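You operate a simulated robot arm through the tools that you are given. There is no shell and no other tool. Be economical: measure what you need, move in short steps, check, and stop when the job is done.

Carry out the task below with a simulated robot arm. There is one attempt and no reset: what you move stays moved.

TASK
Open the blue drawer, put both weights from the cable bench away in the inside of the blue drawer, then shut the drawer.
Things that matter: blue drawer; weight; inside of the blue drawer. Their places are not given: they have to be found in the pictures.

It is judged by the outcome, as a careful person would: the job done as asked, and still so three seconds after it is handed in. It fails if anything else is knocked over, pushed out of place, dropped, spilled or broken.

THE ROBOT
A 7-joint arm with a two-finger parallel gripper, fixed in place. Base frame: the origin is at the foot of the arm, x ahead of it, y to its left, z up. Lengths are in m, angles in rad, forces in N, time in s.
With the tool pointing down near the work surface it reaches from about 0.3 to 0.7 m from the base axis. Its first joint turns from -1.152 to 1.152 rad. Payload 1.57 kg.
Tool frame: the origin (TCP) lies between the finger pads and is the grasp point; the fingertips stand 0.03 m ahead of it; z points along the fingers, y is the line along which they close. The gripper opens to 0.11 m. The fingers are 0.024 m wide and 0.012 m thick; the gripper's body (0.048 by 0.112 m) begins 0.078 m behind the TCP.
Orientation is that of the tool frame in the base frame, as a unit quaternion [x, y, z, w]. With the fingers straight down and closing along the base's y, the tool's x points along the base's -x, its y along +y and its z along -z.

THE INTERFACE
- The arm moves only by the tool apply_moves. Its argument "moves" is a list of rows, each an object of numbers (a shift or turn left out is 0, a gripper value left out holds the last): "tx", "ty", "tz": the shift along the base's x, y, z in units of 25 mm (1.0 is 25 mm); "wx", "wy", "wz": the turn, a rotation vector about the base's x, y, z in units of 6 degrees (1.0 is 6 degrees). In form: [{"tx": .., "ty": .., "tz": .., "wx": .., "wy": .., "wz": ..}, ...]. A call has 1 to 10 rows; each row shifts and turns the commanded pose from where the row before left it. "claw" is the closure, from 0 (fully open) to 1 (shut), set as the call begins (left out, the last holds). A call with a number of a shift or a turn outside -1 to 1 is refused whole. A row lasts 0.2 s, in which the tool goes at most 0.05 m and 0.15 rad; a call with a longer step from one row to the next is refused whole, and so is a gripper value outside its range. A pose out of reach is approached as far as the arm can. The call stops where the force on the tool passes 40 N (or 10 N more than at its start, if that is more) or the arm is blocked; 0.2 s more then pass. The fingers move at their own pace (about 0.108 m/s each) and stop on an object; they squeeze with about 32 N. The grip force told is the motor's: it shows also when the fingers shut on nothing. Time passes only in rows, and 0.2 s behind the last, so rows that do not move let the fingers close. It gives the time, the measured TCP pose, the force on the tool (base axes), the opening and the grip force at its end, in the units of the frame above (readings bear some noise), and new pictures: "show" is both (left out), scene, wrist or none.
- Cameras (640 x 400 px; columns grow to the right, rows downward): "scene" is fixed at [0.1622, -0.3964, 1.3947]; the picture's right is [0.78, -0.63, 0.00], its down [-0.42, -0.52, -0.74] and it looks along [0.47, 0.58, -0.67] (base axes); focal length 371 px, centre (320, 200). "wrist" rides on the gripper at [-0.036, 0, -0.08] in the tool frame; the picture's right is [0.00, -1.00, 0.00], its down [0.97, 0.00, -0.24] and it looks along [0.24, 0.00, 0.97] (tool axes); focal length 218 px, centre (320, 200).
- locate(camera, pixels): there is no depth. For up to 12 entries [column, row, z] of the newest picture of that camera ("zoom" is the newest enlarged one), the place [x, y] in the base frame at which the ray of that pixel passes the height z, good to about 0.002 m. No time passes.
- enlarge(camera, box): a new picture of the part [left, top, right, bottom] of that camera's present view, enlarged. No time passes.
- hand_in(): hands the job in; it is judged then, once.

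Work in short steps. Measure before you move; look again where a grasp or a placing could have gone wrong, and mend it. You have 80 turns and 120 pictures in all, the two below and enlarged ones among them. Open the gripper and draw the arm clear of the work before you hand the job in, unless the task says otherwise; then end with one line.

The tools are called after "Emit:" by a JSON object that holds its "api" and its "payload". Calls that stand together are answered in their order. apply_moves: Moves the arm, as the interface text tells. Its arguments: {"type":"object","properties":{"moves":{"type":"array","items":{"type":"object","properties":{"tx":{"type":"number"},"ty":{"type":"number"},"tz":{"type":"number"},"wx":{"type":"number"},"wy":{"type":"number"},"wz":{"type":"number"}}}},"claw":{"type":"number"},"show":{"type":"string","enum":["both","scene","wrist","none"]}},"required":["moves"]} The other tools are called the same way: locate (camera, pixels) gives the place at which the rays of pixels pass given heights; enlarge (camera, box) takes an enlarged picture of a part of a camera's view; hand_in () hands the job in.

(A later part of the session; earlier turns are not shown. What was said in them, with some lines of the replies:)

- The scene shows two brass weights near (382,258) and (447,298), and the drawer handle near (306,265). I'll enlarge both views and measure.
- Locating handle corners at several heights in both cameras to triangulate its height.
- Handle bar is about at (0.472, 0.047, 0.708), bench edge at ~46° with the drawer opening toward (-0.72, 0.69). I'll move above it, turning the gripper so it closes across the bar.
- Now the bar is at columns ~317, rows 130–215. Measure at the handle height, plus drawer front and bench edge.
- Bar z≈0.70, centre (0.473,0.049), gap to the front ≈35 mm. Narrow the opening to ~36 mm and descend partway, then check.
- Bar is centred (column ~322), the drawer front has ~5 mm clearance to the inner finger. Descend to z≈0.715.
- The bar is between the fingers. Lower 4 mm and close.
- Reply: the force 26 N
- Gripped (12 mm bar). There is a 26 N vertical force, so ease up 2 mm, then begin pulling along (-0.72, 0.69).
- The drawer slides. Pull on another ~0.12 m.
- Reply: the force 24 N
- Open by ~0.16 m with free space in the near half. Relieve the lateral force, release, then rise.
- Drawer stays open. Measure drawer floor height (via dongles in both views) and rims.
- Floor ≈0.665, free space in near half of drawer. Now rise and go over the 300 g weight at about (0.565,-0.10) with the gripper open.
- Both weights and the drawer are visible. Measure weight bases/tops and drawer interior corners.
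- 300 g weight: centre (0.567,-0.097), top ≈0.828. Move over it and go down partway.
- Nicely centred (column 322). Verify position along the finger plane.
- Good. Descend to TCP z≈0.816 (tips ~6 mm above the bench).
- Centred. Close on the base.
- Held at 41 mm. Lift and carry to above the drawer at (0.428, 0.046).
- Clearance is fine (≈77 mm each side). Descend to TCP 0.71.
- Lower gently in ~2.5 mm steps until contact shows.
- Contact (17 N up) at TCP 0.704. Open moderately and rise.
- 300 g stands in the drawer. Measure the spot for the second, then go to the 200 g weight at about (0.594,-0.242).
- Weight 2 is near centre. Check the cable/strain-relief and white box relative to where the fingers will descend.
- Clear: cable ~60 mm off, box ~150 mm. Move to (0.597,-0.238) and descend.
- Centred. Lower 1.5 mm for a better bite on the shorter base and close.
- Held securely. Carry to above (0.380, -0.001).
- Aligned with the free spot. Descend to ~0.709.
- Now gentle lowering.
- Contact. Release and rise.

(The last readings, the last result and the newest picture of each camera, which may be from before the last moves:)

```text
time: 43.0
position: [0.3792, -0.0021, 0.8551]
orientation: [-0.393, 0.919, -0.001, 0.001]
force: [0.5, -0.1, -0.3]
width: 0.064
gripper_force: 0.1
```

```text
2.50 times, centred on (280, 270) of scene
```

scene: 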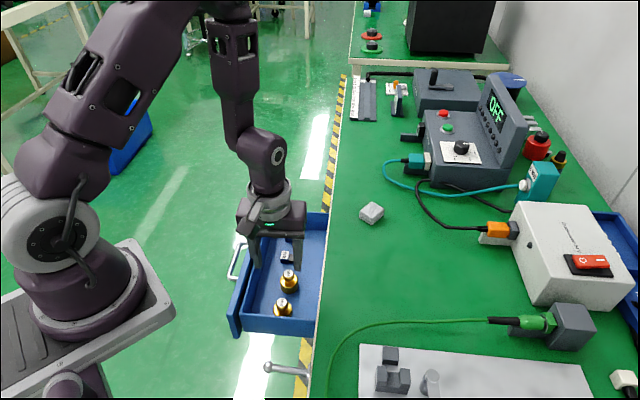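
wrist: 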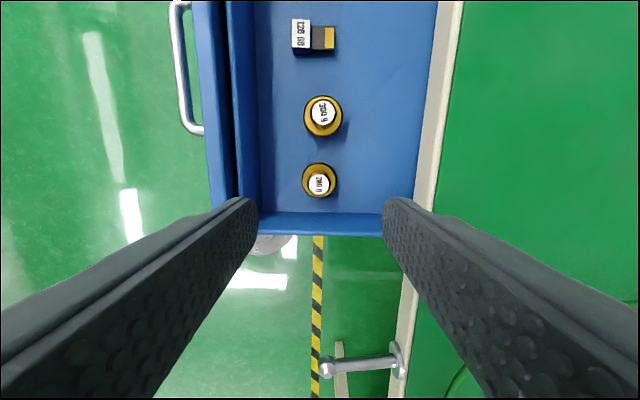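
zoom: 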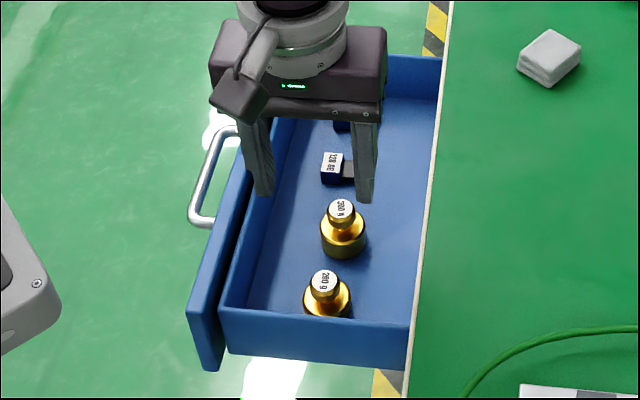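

Both weights stand upright in the drawer. Return above the handle at (0.3575, 0.1655) with narrow opening.

Emit:
{"api": "apply_moves", "payload": {"moves": [{"tx": -0.123, "ty": 0.957}, {"tx": -0.123, "ty": 0.957}, {"tx": -0.123, "ty": 0.957}, {"tx": -0.123, "ty": 0.957}, {"tx": -0.123, "ty": 0.957}, {"tx": -0.123, "ty": 0.957}, {"tx": -0.123, "ty": 0.957}, {}, {}], "claw": 0.68}}

```text
time: 45.0
position: [0.3566, 0.1667, 0.8565]
orientation: [-0.393, 0.919, 0.001, 0.001]
force: [0.0, 0.2, -0.4]
width: 0.035
gripper_force: 0.0
```

scene: 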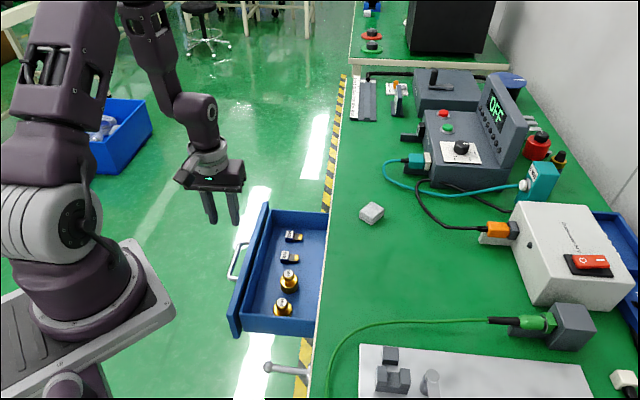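
wrist: 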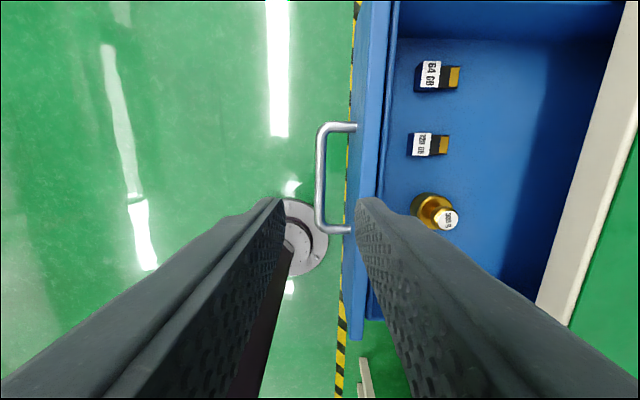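

Bar centred at column 320. Descend and grip.

Emit:
{"api": "apply_moves", "payload": {"moves": [{"tz": -0.8}, {"tz": -0.8}, {"tz": -0.8}, {"tz": -0.8}, {"tz": -0.8}, {"tz": -0.8}, {"tz": -0.8}, {}]}}

```text
time: 46.8
position: [0.3579, 0.1665, 0.7163]
orientation: [-0.393, 0.919, 0.0, 0.0]
force: [-0.8, 0.2, -0.8]
width: 0.0354
gripper_force: 0.0
```

scene: 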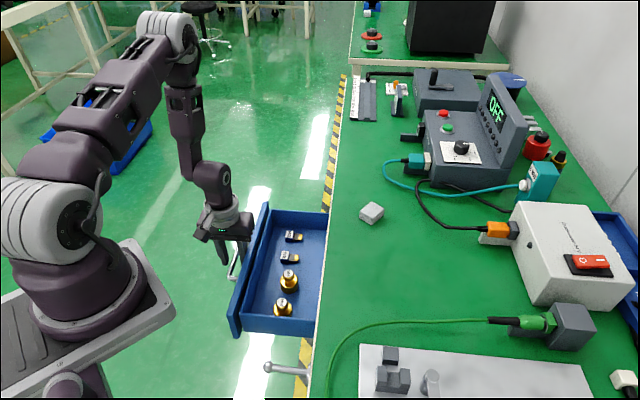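
wrist: 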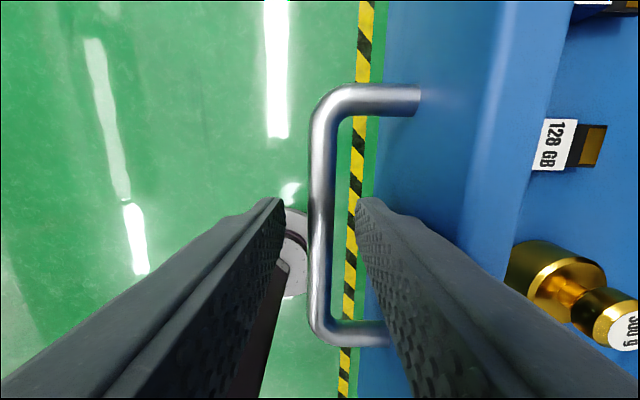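

Bar between fingers; close, then push in slowly.

Emit:
{"api": "apply_moves", "payload": {"moves": [{}, {}, {}], "claw": 1, "show": "none"}}

Emit:
{"api": "apply_moves", "payload": {"moves": [{"tx": 0.142, "ty": -0.141}, {"tx": 0.2, "ty": -0.2}, {"tx": 0.284, "ty": -0.282}, {"tx": 0.284, "ty": -0.282}, {"tx": 0.284, "ty": -0.282}, {"tx": 0.284, "ty": -0.282}, {"tx": 0.284, "ty": -0.282}, {"tx": 0.284, "ty": -0.282}, {"tx": 0.2, "ty": -0.2}, {"tx": 0.142, "ty": -0.141}]}}

```text
time: 47.6
position: [0.3588, 0.1676, 0.7157]
orientation: [-0.392, 0.92, 0.0, 0.0]
force: [0.5, 0.4, -10.4]
width: 0.012
gripper_force: 29.0
```

```text
time: 49.8
position: [0.4162, 0.1076, 0.7165]
orientation: [-0.393, 0.919, 0.0, 0.0]
force: [4.7, 5.4, -25.7]
width: 0.0117
gripper_force: 29.4
```

scene: 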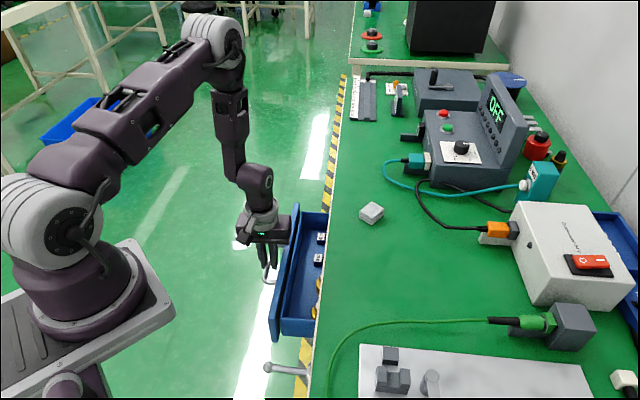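
wrist: 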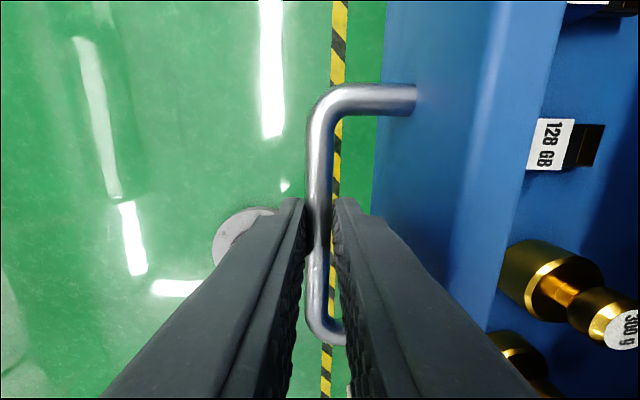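

Moving well; ease down 2 mm and continue ~6 cm.

Emit:
{"api": "apply_moves", "payload": {"moves": [{"tz": -0.08}, {"tx": 0.142, "ty": -0.141}, {"tx": 0.2, "ty": -0.2}, {"tx": 0.284, "ty": -0.282}, {"tx": 0.284, "ty": -0.282}, {"tx": 0.284, "ty": -0.282}, {"tx": 0.2, "ty": -0.2}, {"tx": 0.142, "ty": -0.141}, {}]}}

```text
time: 51.8
position: [0.4563, 0.0691, 0.7131]
orientation: [-0.394, 0.919, 0.0, 0.0]
force: [8.4, 8.1, -23.0]
width: 0.0119
gripper_force: 29.2
```

scene: 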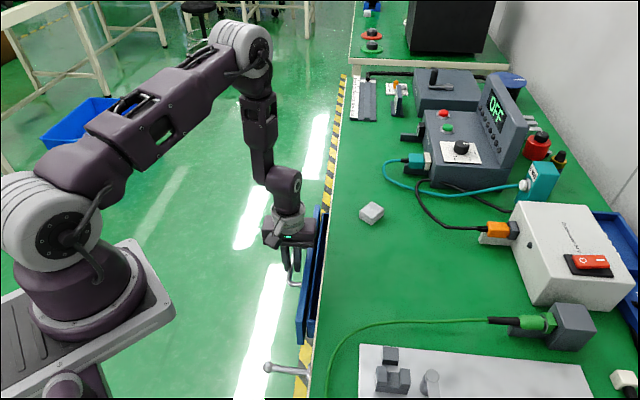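
wrist: 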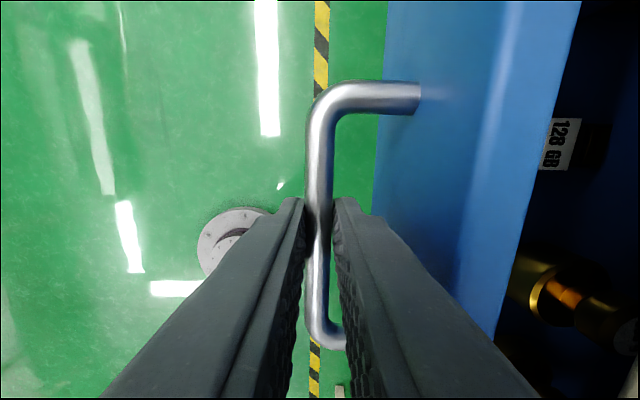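

Weights upright under the bench. Push the final ~24 mm gently.

Emit:
{"api": "apply_moves", "payload": {"moves": [{"tx": 0.04, "ty": 0.04, "tz": -0.05}, {"tx": 0.16, "ty": -0.16}, {"tx": 0.16, "ty": -0.16}, {"tx": 0.14, "ty": -0.14}, {"tx": 0.12, "ty": -0.12}, {"tx": 0.08, "ty": -0.08}, {}]}}

Emit:
{"api": "enlarge", "payload": {"camera": "scene", "box": [240, 180, 400, 360]}}

```text
time: 53.4
position: [0.4733, 0.0537, 0.7137]
orientation: [-0.392, 0.92, 0.0, -0.002]
force: [-14.5, -15.3, 16.6]
width: 0.0118
gripper_force: 28.9
```

scene: 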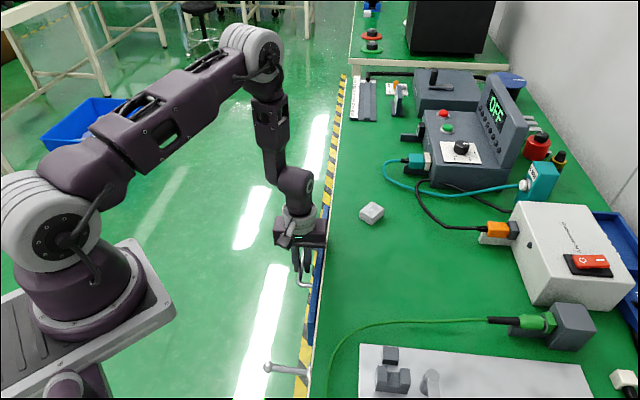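
wrist: 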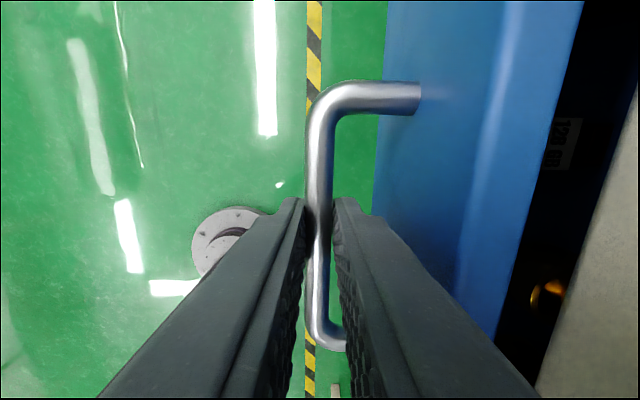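

```text
2.22 times, centred on (320, 270) of scene
```

zoom: 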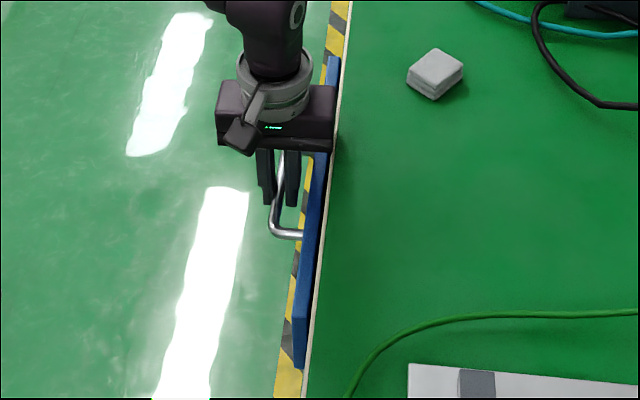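

Back within 1 mm of the original closed position. Push a little more to confirm the stop, relieving the lateral force.

Emit:
{"api": "apply_moves", "payload": {"moves": [{"tx": -0.04, "ty": -0.04}, {"tx": 0.08, "ty": -0.08}, {"tx": 0.08, "ty": -0.08}, {"tx": 0.06, "ty": -0.06}, {}], "show": "wrist"}}

```text
time: 54.4
position: [0.4746, 0.0512, 0.7116]
orientation: [-0.394, 0.919, 0.002, -0.002]
force: [-6.0, 4.2, 11.0]
width: 0.0117
gripper_force: 29.5
stopped in row 4: the force on the tool passed its limit (the readings are from after the stop); the commanded pose is now the measured one
```

wrist: 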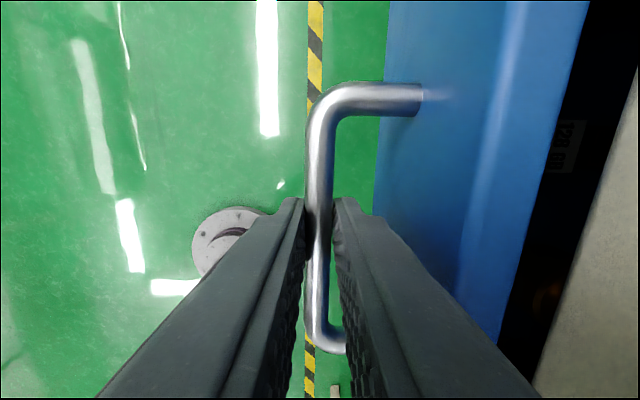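

The drawer is hard against its stop: shut. Release and rise clear.

Emit:
{"api": "apply_moves", "payload": {"moves": [{}, {}, {"tz": 0.4}, {"tz": 0.8}, {"tz": 0.8}, {"tz": 0.8}, {"tz": 1}, {"tz": 1}, {"tz": 1}, {"tz": 1}], "claw": 0.7, "show": "none"}}

Emit:
{"api": "apply_moves", "payload": {"moves": [{"tx": -0.5, "ty": 0.9, "tz": 0.5}, {"tx": -0.5, "ty": 0.9, "tz": 0.5}, {"tx": -0.5, "ty": 0.9, "tz": 0.5}, {"tx": -0.5, "ty": 0.9, "tz": 0.5}, {}], "claw": 0}}

Emit:
{"api": "enlarge", "payload": {"camera": "scene", "box": [240, 180, 480, 400]}}

```text
time: 56.6
position: [0.4748, 0.0528, 0.8811]
orientation: [-0.395, 0.919, 0.003, -0.001]
force: [0.1, -0.2, 0.5]
width: 0.033
gripper_force: 0.1
```

```text
time: 57.8
position: [0.425, 0.1422, 0.9329]
orientation: [-0.395, 0.919, 0.003, 0.0]
force: [-0.2, 0.4, 0.2]
width: 0.11
gripper_force: 0.1
```

scene: 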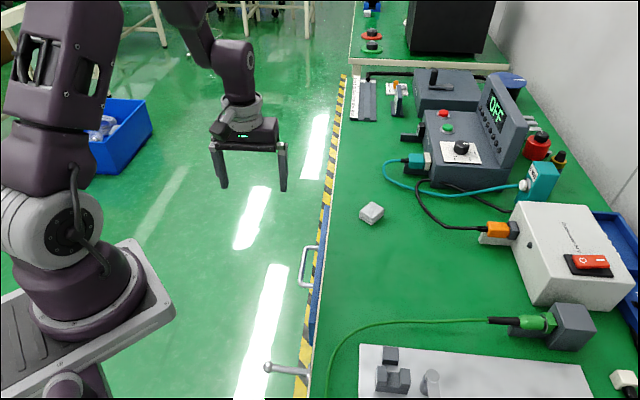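
wrist: 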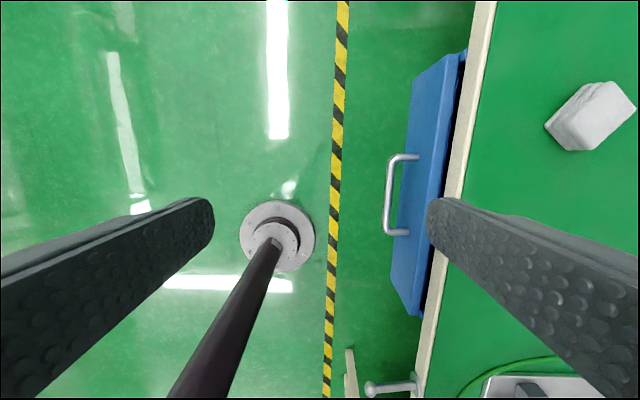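

```text
1.82 times, centred on (360, 290) of scene
```

zoom: 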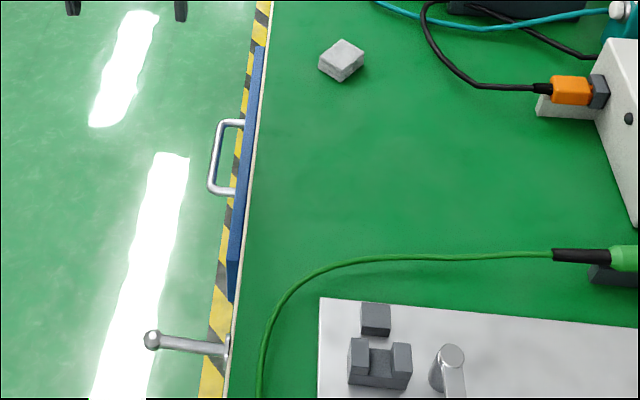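

The drawer sits exactly as at the start, the bench is undisturbed, and the arm is clear. Handing in.

Emit:
{"api": "hand_in", "payload": {}}

```text
The job is handed in.
```

I put both weights (300 g and 200 g) upright inside the blue drawer and pushed the drawer shut against its stop. The arm is clear and nothing else was disturbed.
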